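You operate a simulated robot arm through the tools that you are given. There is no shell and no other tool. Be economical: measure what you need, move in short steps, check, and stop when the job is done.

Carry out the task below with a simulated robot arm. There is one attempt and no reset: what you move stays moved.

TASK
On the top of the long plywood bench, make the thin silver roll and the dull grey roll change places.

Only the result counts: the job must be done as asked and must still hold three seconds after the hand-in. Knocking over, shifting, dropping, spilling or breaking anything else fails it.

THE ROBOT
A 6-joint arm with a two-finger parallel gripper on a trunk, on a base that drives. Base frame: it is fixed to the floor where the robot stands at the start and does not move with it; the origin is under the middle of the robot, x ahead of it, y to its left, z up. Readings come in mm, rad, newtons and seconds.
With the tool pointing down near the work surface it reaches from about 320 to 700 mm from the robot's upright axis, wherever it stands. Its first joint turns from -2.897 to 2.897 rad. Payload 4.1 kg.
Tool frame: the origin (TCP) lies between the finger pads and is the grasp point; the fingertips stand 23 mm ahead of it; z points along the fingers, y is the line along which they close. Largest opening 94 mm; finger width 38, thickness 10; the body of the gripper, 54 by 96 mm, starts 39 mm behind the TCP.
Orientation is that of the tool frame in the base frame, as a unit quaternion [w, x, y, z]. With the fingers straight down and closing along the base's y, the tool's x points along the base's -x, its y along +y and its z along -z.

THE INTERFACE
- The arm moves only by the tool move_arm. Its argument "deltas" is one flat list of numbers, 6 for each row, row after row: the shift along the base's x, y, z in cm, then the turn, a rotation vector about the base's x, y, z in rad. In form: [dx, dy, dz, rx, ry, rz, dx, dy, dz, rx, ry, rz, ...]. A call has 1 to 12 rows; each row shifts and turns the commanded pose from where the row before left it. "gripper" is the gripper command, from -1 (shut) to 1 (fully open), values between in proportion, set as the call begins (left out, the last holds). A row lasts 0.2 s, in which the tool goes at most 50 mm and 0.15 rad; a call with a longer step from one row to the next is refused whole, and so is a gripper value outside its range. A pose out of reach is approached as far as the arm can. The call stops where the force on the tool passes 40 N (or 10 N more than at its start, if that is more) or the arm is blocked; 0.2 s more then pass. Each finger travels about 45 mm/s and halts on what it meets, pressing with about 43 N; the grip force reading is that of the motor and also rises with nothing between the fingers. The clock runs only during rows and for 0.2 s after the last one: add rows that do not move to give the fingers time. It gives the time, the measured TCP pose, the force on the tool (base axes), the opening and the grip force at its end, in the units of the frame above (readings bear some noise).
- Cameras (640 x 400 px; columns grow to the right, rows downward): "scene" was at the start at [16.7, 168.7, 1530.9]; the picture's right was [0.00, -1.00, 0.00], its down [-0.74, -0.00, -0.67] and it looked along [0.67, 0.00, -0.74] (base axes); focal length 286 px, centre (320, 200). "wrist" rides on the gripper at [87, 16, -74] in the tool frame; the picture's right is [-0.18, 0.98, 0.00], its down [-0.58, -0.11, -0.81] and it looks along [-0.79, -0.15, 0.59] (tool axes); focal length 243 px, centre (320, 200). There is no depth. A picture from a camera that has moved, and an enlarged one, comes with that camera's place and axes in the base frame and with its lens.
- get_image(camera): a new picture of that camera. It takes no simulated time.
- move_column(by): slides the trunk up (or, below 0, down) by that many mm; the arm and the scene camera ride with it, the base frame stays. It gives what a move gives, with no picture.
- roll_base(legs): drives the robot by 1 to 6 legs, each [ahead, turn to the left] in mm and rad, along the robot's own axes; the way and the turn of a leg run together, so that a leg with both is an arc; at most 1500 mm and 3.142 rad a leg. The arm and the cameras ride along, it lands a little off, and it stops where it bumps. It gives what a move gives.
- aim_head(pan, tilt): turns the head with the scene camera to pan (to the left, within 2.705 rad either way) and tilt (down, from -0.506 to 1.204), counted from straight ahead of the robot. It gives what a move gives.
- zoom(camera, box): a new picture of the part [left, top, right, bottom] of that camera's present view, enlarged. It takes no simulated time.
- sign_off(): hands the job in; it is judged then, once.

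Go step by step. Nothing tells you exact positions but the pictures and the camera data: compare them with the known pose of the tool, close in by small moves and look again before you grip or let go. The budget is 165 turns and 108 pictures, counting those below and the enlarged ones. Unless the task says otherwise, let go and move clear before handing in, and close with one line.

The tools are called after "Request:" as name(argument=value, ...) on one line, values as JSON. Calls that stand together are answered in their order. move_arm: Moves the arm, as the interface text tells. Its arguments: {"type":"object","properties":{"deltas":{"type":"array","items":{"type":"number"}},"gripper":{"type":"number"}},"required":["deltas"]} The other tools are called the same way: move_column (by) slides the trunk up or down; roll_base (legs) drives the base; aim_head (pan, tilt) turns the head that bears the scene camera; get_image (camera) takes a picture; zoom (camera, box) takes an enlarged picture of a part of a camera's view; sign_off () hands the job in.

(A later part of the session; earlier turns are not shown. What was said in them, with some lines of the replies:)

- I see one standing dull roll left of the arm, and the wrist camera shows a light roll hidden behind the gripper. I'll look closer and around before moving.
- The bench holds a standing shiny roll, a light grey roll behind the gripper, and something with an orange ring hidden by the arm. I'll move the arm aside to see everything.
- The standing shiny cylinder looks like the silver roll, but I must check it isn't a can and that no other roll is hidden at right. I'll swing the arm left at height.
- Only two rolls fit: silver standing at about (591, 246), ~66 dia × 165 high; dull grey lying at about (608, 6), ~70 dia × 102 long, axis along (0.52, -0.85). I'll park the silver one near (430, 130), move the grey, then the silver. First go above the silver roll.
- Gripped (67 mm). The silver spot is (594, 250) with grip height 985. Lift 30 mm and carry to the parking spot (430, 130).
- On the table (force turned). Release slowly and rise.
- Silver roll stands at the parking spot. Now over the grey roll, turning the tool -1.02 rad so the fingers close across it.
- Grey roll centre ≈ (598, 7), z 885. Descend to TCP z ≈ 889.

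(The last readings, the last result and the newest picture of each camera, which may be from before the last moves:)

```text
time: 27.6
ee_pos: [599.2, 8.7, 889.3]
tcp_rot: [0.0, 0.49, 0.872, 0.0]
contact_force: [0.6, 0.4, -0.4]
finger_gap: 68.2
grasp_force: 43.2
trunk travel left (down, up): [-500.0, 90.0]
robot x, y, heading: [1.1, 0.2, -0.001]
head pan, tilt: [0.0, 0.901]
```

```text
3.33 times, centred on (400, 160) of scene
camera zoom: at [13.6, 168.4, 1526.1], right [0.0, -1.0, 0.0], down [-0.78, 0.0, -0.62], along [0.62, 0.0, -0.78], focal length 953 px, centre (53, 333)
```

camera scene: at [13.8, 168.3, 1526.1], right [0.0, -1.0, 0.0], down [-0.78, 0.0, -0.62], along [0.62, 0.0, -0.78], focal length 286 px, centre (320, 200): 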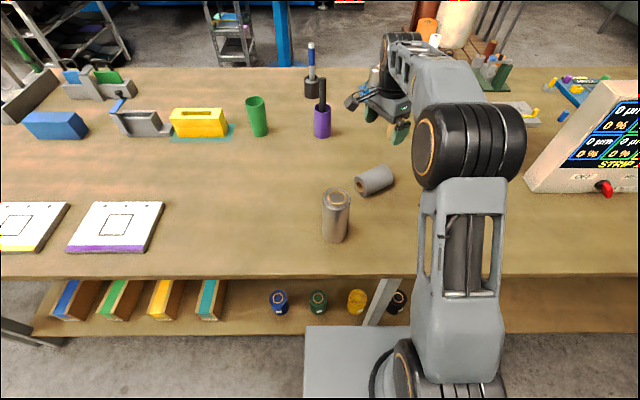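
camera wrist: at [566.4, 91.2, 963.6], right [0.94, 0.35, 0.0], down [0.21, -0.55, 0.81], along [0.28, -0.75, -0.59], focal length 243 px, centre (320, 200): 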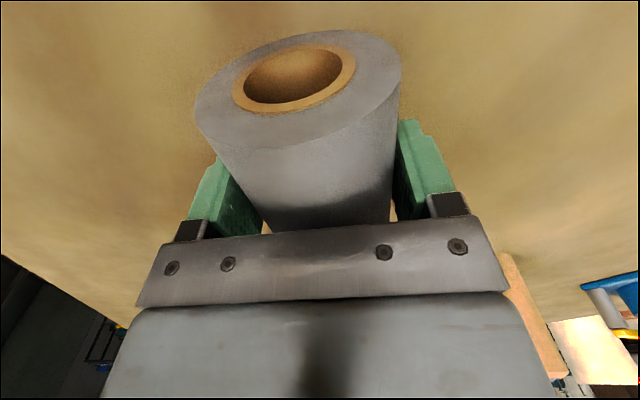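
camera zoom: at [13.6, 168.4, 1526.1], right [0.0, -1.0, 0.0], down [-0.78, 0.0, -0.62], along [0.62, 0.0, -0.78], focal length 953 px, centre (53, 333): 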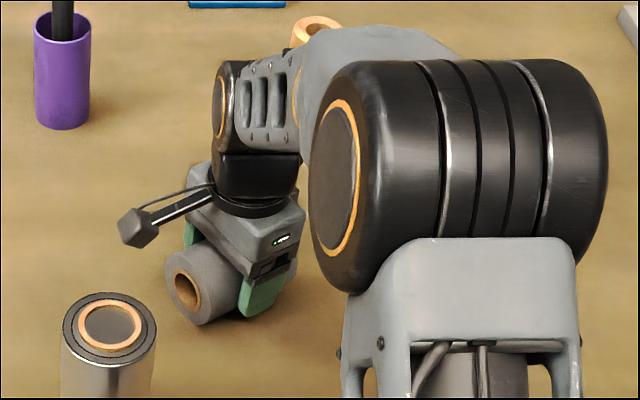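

Gripped (68 mm) at (599, 8). Lift high so the forearm clears the parked roll, then carry to (594, 250).

Request:
move_arm(deltas=[0, 0, 1.5, 0, 0, 0, 0, 0, 4.5, 0, 0, 0, 0, 0, 4.5, 0, 0, 0, 0, 0, 4.5, 0, 0, 0])

Request:
move_arm(deltas=[-0.06, 3.03, 0, 0, 0, 0, -0.06, 3.03, 0, 0, 0, 0, -0.06, 3.03, 0, 0, 0, 0, -0.06, 3.03, 0, 0, 0, 0, -0.06, 3.03, 0, 0, 0, 0, -0.06, 3.03, 0, 0, 0, 0, -0.06, 3.03, 0, 0, 0, 0, -0.06, 3.03, 0, 0, 0, 0, 0, 0, 0, 0, 0, 0])

Request:
get_image(camera="scene")

Request:
get_image(camera="wrist")

```text
time: 28.6
ee_pos: [595.9, 12.5, 1042.2]
tcp_rot: [0.0, 0.49, 0.872, 0.0]
contact_force: [0.3, 0.5, -2.6]
finger_gap: 67.9
grasp_force: 43.3
trunk travel left (down, up): [-500.0, 90.0]
robot x, y, heading: [-0.1, 4.6, -0.003]
head pan, tilt: [0.0, 0.901]
```

```text
time: 30.6
ee_pos: [590.2, 249.5, 1038.0]
tcp_rot: [0.0, 0.49, 0.872, 0.0]
contact_force: [0.5, 0.4, -1.7]
finger_gap: 68.1
grasp_force: 42.7
trunk travel left (down, up): [-500.0, 90.0]
robot x, y, heading: [-1.4, 5.5, -0.002]
head pan, tilt: [0.0, 0.901]
```

```text
64 pictures are left
camera scene: at [13.8, 168.7, 1526.1], right [0.0, -1.0, 0.0], down [-0.78, 0.0, -0.62], along [0.62, 0.0, -0.78], focal length 286 px, centre (320, 200)
```

scene: 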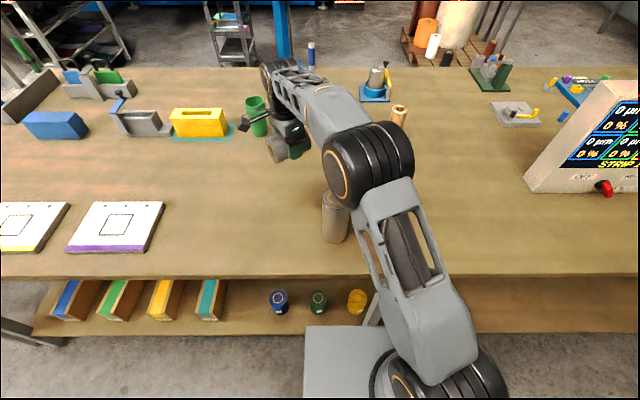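

```text
63 pictures are left
camera wrist: at [558.6, 334.0, 1112.8], right [0.94, 0.35, 0.0], down [0.21, -0.55, 0.81], along [0.28, -0.75, -0.59], focal length 243 px, centre (320, 200)
```

wrist: 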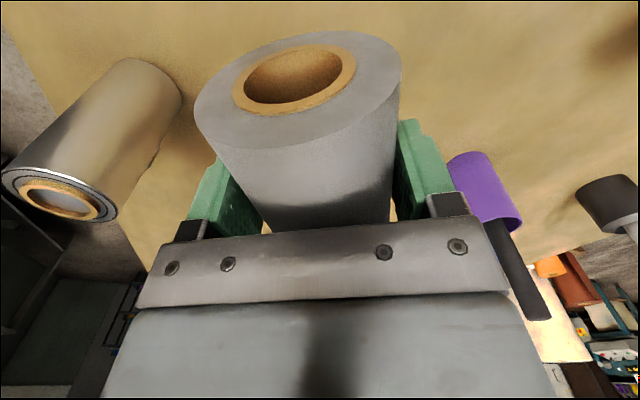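

Request:
move_arm(deltas=[0.35, 0, -4, 0, 0, 0, 0, 0, -4, 0, 0, 0, 0, 0, -4, 0, 0, 0, 0, 0, -2, 0, 0, 0, 0, 0, -0.6, 0, 0, 0, 0, 0, 0, 0, 0, 0])

Request:
move_arm(deltas=[0, 0, -0.15, 0, 0, 0, 0, 0, 0, 0, 0, 0])

Request:
move_arm(deltas=[0, 0, -0.1, 0, 0, 0, 0, 0, 0, 0, 0, 0])

```text
time: 32.0
ee_pos: [596.8, 246.9, 891.5]
tcp_rot: [0.0, 0.49, 0.872, -0.001]
contact_force: [-0.1, -0.1, -2.9]
finger_gap: 68.0
grasp_force: 42.8
trunk travel left (down, up): [-500.0, 90.0]
robot x, y, heading: [0.6, 2.2, 0.0]
head pan, tilt: [0.0, 0.901]
```

```text
time: 32.6
ee_pos: [597.3, 246.9, 891.2]
tcp_rot: [0.0, 0.49, 0.872, 0.0]
contact_force: [0.3, 0.0, -2.6]
finger_gap: 67.9
grasp_force: 42.6
trunk travel left (down, up): [-500.0, 90.0]
robot x, y, heading: [-0.6, 1.9, -0.001]
head pan, tilt: [0.0, 0.901]
```

```text
time: 33.2
ee_pos: [595.7, 247.3, 891.2]
tcp_rot: [0.0, 0.49, 0.872, 0.0]
contact_force: [0.1, 0.4, -3.1]
finger_gap: 68.5
grasp_force: 42.9
trunk travel left (down, up): [-500.0, 90.0]
robot x, y, heading: [3.4, 4.8, -0.005]
head pan, tilt: [0.0, 0.901]
```

Request:
move_arm(deltas=[-0.2, 0.3, -0.1, 0, 0, 0, 0, 0, 0, 0, 0, 0])

Request:
move_arm(deltas=[0, 0, -0.1, 0, 0, 0, 0, 0, 0, 0, 0, 0])

```text
time: 33.9
ee_pos: [594.4, 250.8, 889.4]
tcp_rot: [0.0, 0.491, 0.871, -0.001]
contact_force: [0.2, -0.5, -2.6]
finger_gap: 68.2
grasp_force: 43.2
trunk travel left (down, up): [-500.0, 90.0]
robot x, y, heading: [3.2, 2.0, -0.0]
head pan, tilt: [0.0, 0.901]
```

```text
time: 34.5
ee_pos: [594.5, 250.8, 889.4]
tcp_rot: [0.0, 0.49, 0.872, 0.0]
contact_force: [0.5, -1.0, -0.1]
finger_gap: 68.0
grasp_force: 43.3
trunk travel left (down, up): [-500.0, 90.0]
robot x, y, heading: [-1.4, 0.8, -0.002]
head pan, tilt: [0.0, 0.901]
```

Contact reached. Release the grey roll and rise straight up.

Request:
move_arm(deltas=[0, 0, -0.05, 0, 0, 0, 0, 0, 0, 0, 0, 0, 0, 0, 0, 0, 0, 0, 0, 0, 0, 0, 0, 0, 0, 0, 0, 0, 0, 0], gripper=1)

Request:
get_image(camera="wrist")

Request:
move_arm(deltas=[0, 0, 2, 0, 0, 0, 0, 0, 3, 0, 0, 0, 0, 0, 4, 0, 0, 0, 0, 0, 5, 0, 0, 0, 0, 0, 5, 0, 0, 0])

Request:
get_image(camera="wrist")

Request:
get_image(camera="scene")

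```text
time: 35.6
ee_pos: [594.8, 252.2, 888.8]
tcp_rot: [0.0, 0.49, 0.872, 0.0]
contact_force: [0.4, 0.8, 0.1]
finger_gap: 94.0
grasp_force: 0.0
trunk travel left (down, up): [-500.0, 90.0]
robot x, y, heading: [-2.8, 0.3, -0.002]
head pan, tilt: [0.0, 0.901]
```

```text
62 pictures are left
camera wrist: at [560.6, 334.7, 962.8], right [0.94, 0.35, 0.0], down [0.21, -0.55, 0.81], along [0.28, -0.75, -0.59], focal length 243 px, centre (320, 200)
```

wrist: 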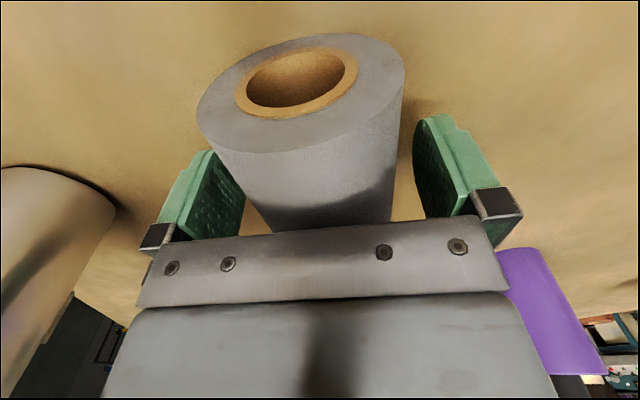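

```text
time: 36.9
ee_pos: [593.4, 255.1, 1076.0]
tcp_rot: [0.0, 0.49, 0.872, 0.0]
contact_force: [-0.4, 0.7, 0.1]
finger_gap: 94.0
grasp_force: 0.1
trunk travel left (down, up): [-500.0, 90.0]
robot x, y, heading: [3.8, 5.1, -0.0]
head pan, tilt: [0.0, 0.901]
```

```text
61 pictures are left
camera wrist: at [561.6, 337.6, 1149.7], right [0.94, 0.35, 0.0], down [0.21, -0.55, 0.81], along [0.28, -0.75, -0.59], focal length 243 px, centre (320, 200)
```

wrist: 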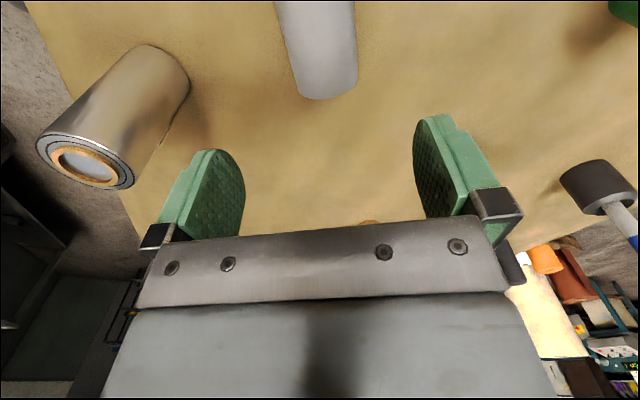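

```text
60 pictures are left
camera scene: at [13.4, 168.3, 1526.1], right [0.0, -1.0, 0.0], down [-0.78, 0.0, -0.62], along [0.62, 0.0, -0.78], focal length 286 px, centre (320, 200)
```

scene: 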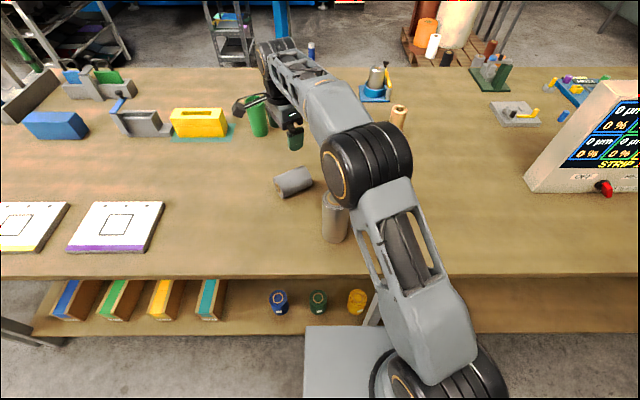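

Grey roll rests at the silver roll's former spot. Return to the parked silver roll, turning the tool back.

Request:
move_arm(deltas=[-2.06, -1.56, 0.1, 0, 0, 0.128, -2.06, -1.56, 0.1, 0, 0, 0.128, -2.06, -1.56, 0.1, 0, 0, 0.128, -2.06, -1.56, 0.1, 0, 0, 0.128, -2.06, -1.56, 0.1, 0, 0, 0.128, -2.06, -1.56, 0.1, 0, 0, 0.128, -2.06, -1.56, 0.1, 0, 0, 0.128, -2.06, -1.56, 0.1, 0, 0, 0.128, 0, 0, 0, 0, 0, 0])

Request:
get_image(camera="wrist")

```text
time: 38.9
ee_pos: [429.2, 128.5, 1083.9]
tcp_rot: [0.0, 0.0, 1.0, 0.0]
contact_force: [-0.9, 0.6, 0.8]
finger_gap: 94.0
grasp_force: 0.2
trunk travel left (down, up): [-500.0, 90.0]
robot x, y, heading: [0.2, 1.4, -0.0]
head pan, tilt: [0.0, 0.901]
```

```text
59 pictures are left
camera wrist: at [341.8, 145.2, 1159.3], right [0.18, 0.98, 0.0], down [0.58, -0.11, 0.81], along [0.79, -0.15, -0.59], focal length 243 px, centre (320, 200)
```

wrist: 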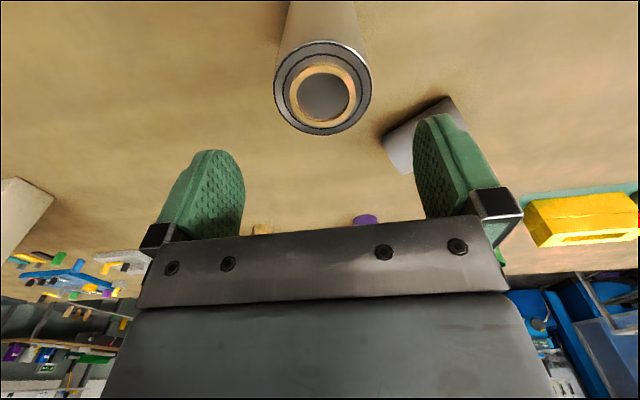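

Same view as when I let go, so alignment is good. Descend and grip.

Request:
move_arm(deltas=[0, 0, -3, 0, 0, 0, 0, 0, -3, 0, 0, 0, 0, 0, -2, 0, 0, 0, 0, 0, -1.8, 0, 0, 0, 0, 0, 0, 0, 0, 0])

Request:
get_image(camera="wrist")

```text
time: 40.0
ee_pos: [430.5, 128.2, 988.7]
tcp_rot: [-0.001, 0.001, 1.0, 0.001]
contact_force: [-0.5, 0.6, -0.4]
finger_gap: 94.2
grasp_force: 0.0
trunk travel left (down, up): [-500.0, 90.0]
robot x, y, heading: [1.1, 0.9, 0.002]
head pan, tilt: [0.0, 0.901]
```

```text
58 pictures are left
camera wrist: at [343.1, 145.5, 1062.8], right [0.19, 0.98, 0.0], down [0.58, -0.11, 0.81], along [0.79, -0.15, -0.59], focal length 243 px, centre (320, 200)
```

wrist: 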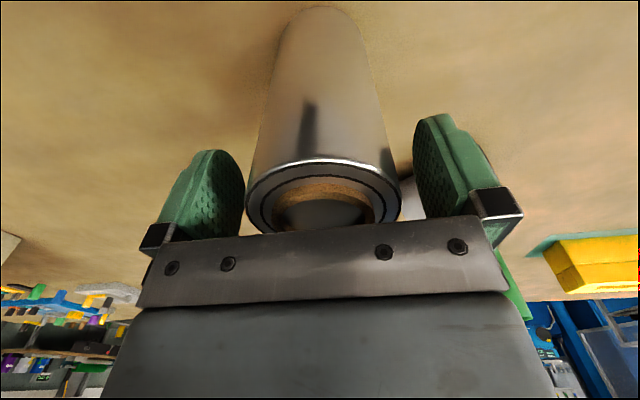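

Request:
move_arm(deltas=[0, 0, 0, 0, 0, 0, 0, 0, 0, 0, 0, 0, 0, 0, 0, 0, 0, 0, 0, 0, 0, 0, 0, 0, 0, 0, 0, 0, 0, 0], gripper=-1)

Request:
move_arm(deltas=[0, 0, 1.5, 0, 0, 0, 0, 0, 1.5, 0, 0, 0, 2.84, -2.02, 0, 0, 0, 0, 2.84, -2.02, 0, 0, 0, 0, 2.84, -2.02, 0, 0, 0, 0, 2.84, -2.02, 0, 0, 0, 0, 2.84, -2.02, 0, 0, 0, 0, 2.84, -2.02, 0, 0, 0, 0, 0, 0, 0, 0, 0, 0])

Request:
get_image(camera="scene")

```text
time: 41.2
ee_pos: [431.4, 127.5, 989.4]
tcp_rot: [0.0, 0.001, 1.0, -0.001]
contact_force: [0.2, 1.6, 0.4]
finger_gap: 67.8
grasp_force: 43.2
trunk travel left (down, up): [-500.0, 90.0]
robot x, y, heading: [2.0, 3.6, 0.003]
head pan, tilt: [0.0, 0.901]
```

```text
time: 43.2
ee_pos: [600.6, 7.3, 1019.8]
tcp_rot: [0.001, 0.0, 1.0, 0.0]
contact_force: [0.2, 0.4, -3.8]
finger_gap: 67.6
grasp_force: 42.8
trunk travel left (down, up): [-500.0, 90.0]
robot x, y, heading: [1.8, 2.2, 0.004]
head pan, tilt: [0.0, 0.901]
```

```text
57 pictures are left
camera scene: at [14.0, 168.2, 1526.1], right [0.0, -1.0, 0.0], down [-0.78, 0.0, -0.62], along [0.62, 0.0, -0.78], focal length 286 px, centre (320, 200)
```

scene: 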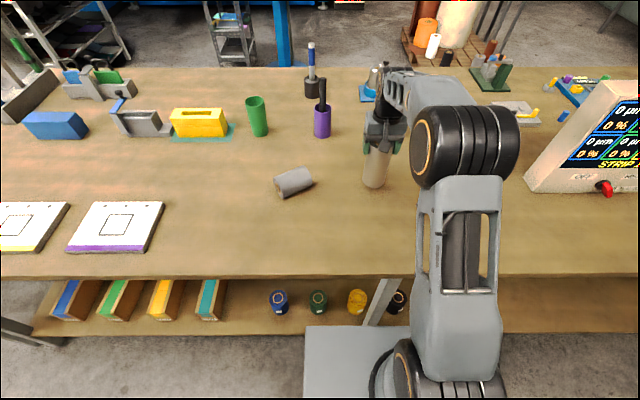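

Request:
move_arm(deltas=[0, 0, -1.2, 0, 0, 0, 0, 0, -1.0, 0, 0, 0, 0, 0, -0.5, 0, 0, 0, 0, 0, 0, 0, 0, 0])

Request:
move_arm(deltas=[0, 0, -0.2, 0, 0, 0, 0, 0, 0, 0, 0, 0])

Request:
move_arm(deltas=[0, 0, -0.1, 0, 0, 0, 0, 0, 0, 0, 0, 0])

```text
time: 44.2
ee_pos: [599.7, 7.3, 991.5]
tcp_rot: [0.001, 0.0, 1.0, 0.0]
contact_force: [0.7, 0.0, -3.1]
finger_gap: 67.4
grasp_force: 43.2
trunk travel left (down, up): [-500.0, 90.0]
robot x, y, heading: [3.2, 3.0, 0.003]
head pan, tilt: [0.0, 0.901]
```

```text
time: 44.9
ee_pos: [599.3, 6.6, 990.1]
tcp_rot: [-0.001, 0.001, 1.0, -0.001]
contact_force: [-0.7, 0.2, -3.5]
finger_gap: 67.6
grasp_force: 42.2
trunk travel left (down, up): [-500.0, 90.0]
robot x, y, heading: [1.0, 0.6, 0.002]
head pan, tilt: [0.0, 0.901]
```

```text
time: 45.5
ee_pos: [599.5, 7.3, 989.4]
tcp_rot: [0.0, 0.001, 1.0, -0.001]
contact_force: [-0.3, 0.9, 0.8]
finger_gap: 67.5
grasp_force: 43.1
trunk travel left (down, up): [-500.0, 90.0]
robot x, y, heading: [-3.1, 5.2, -0.002]
head pan, tilt: [0.0, 0.901]
```

Contact with the table. Release, rise, pull back and check.

Request:
move_arm(deltas=[0, 0, 0, 0, 0, 0, 0, 0, 0, 0, 0, 0, 0, 0, 0, 0, 0, 0, 0, 0, 0, 0, 0, 0, 0, 0, 1, 0, 0, 0, 0, 0, 2, 0, 0, 0, 0, 0, 3, 0, 0, 0, 0, 0, 4, 0, 0, 0, 0, 0, 3, 0, 0, 0], gripper=1)

Request:
move_arm(deltas=[-4, -3, 0, 0, 0, 0, -4, -3, 0, 0, 0, 0, -4, -3, 0, 0, 0, 0, -4, -3, 0, 0, 0, 0, -4, -3, 0, 0, 0, 0])

Request:
get_image(camera="scene")

Request:
zoom(camera="scene", box=[250, 90, 442, 210])

```text
time: 47.5
ee_pos: [600.8, 5.9, 1119.9]
tcp_rot: [0.0, 0.0, 1.0, 0.001]
contact_force: [-0.3, 0.7, -0.3]
finger_gap: 93.7
grasp_force: 0.1
trunk travel left (down, up): [-500.0, 90.0]
robot x, y, heading: [0.1, -1.2, 0.001]
head pan, tilt: [0.0, 0.901]
```

```text
time: 48.6
ee_pos: [401.2, -143.1, 1116.3]
tcp_rot: [0.0, 0.001, 1.0, 0.0]
contact_force: [-1.1, -0.8, 0.1]
finger_gap: 93.9
grasp_force: 0.1
trunk travel left (down, up): [-500.0, 90.0]
robot x, y, heading: [-3.2, 2.1, 0.002]
head pan, tilt: [0.0, 0.901]
```

```text
56 pictures are left
camera scene: at [13.1, 168.2, 1526.1], right [0.0, -1.0, 0.0], down [-0.78, 0.0, -0.62], along [0.62, 0.0, -0.78], focal length 286 px, centre (320, 200)
```

scene: 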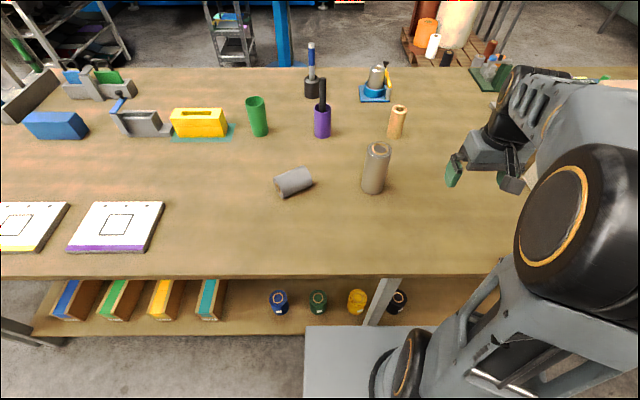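

```text
3.33 times, centred on (346, 150) of scene
camera zoom: at [13.1, 168.2, 1526.1], right [0.0, -1.0, 0.0], down [-0.78, 0.0, -0.62], along [0.62, 0.0, -0.78], focal length 953 px, centre (233, 367)
```

zoom: 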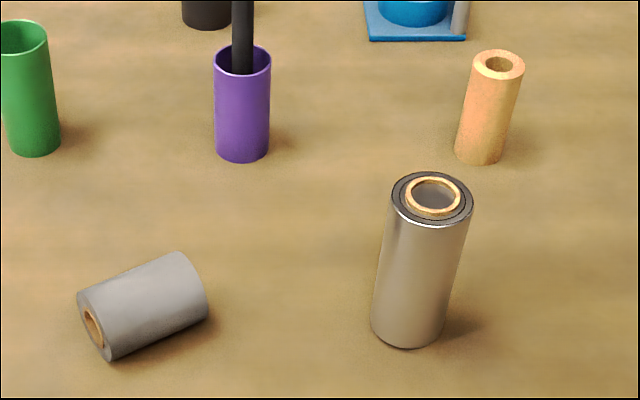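

Both rolls rest still at each other's former spots, nothing else has moved, and the arm is clear. Handing in.

Request:
sign_off()

```text
The job is handed in.
```

I swapped the silver roll and the dull grey roll on the bench top, each to within a few millimetres of the other's old spot. The silver roll is still standing, the grey one is still lying on its side, and I saw nothing else moved. I took the standing shiny roll to be the "thin silver roll", not the steel cylinder in the blue stand.
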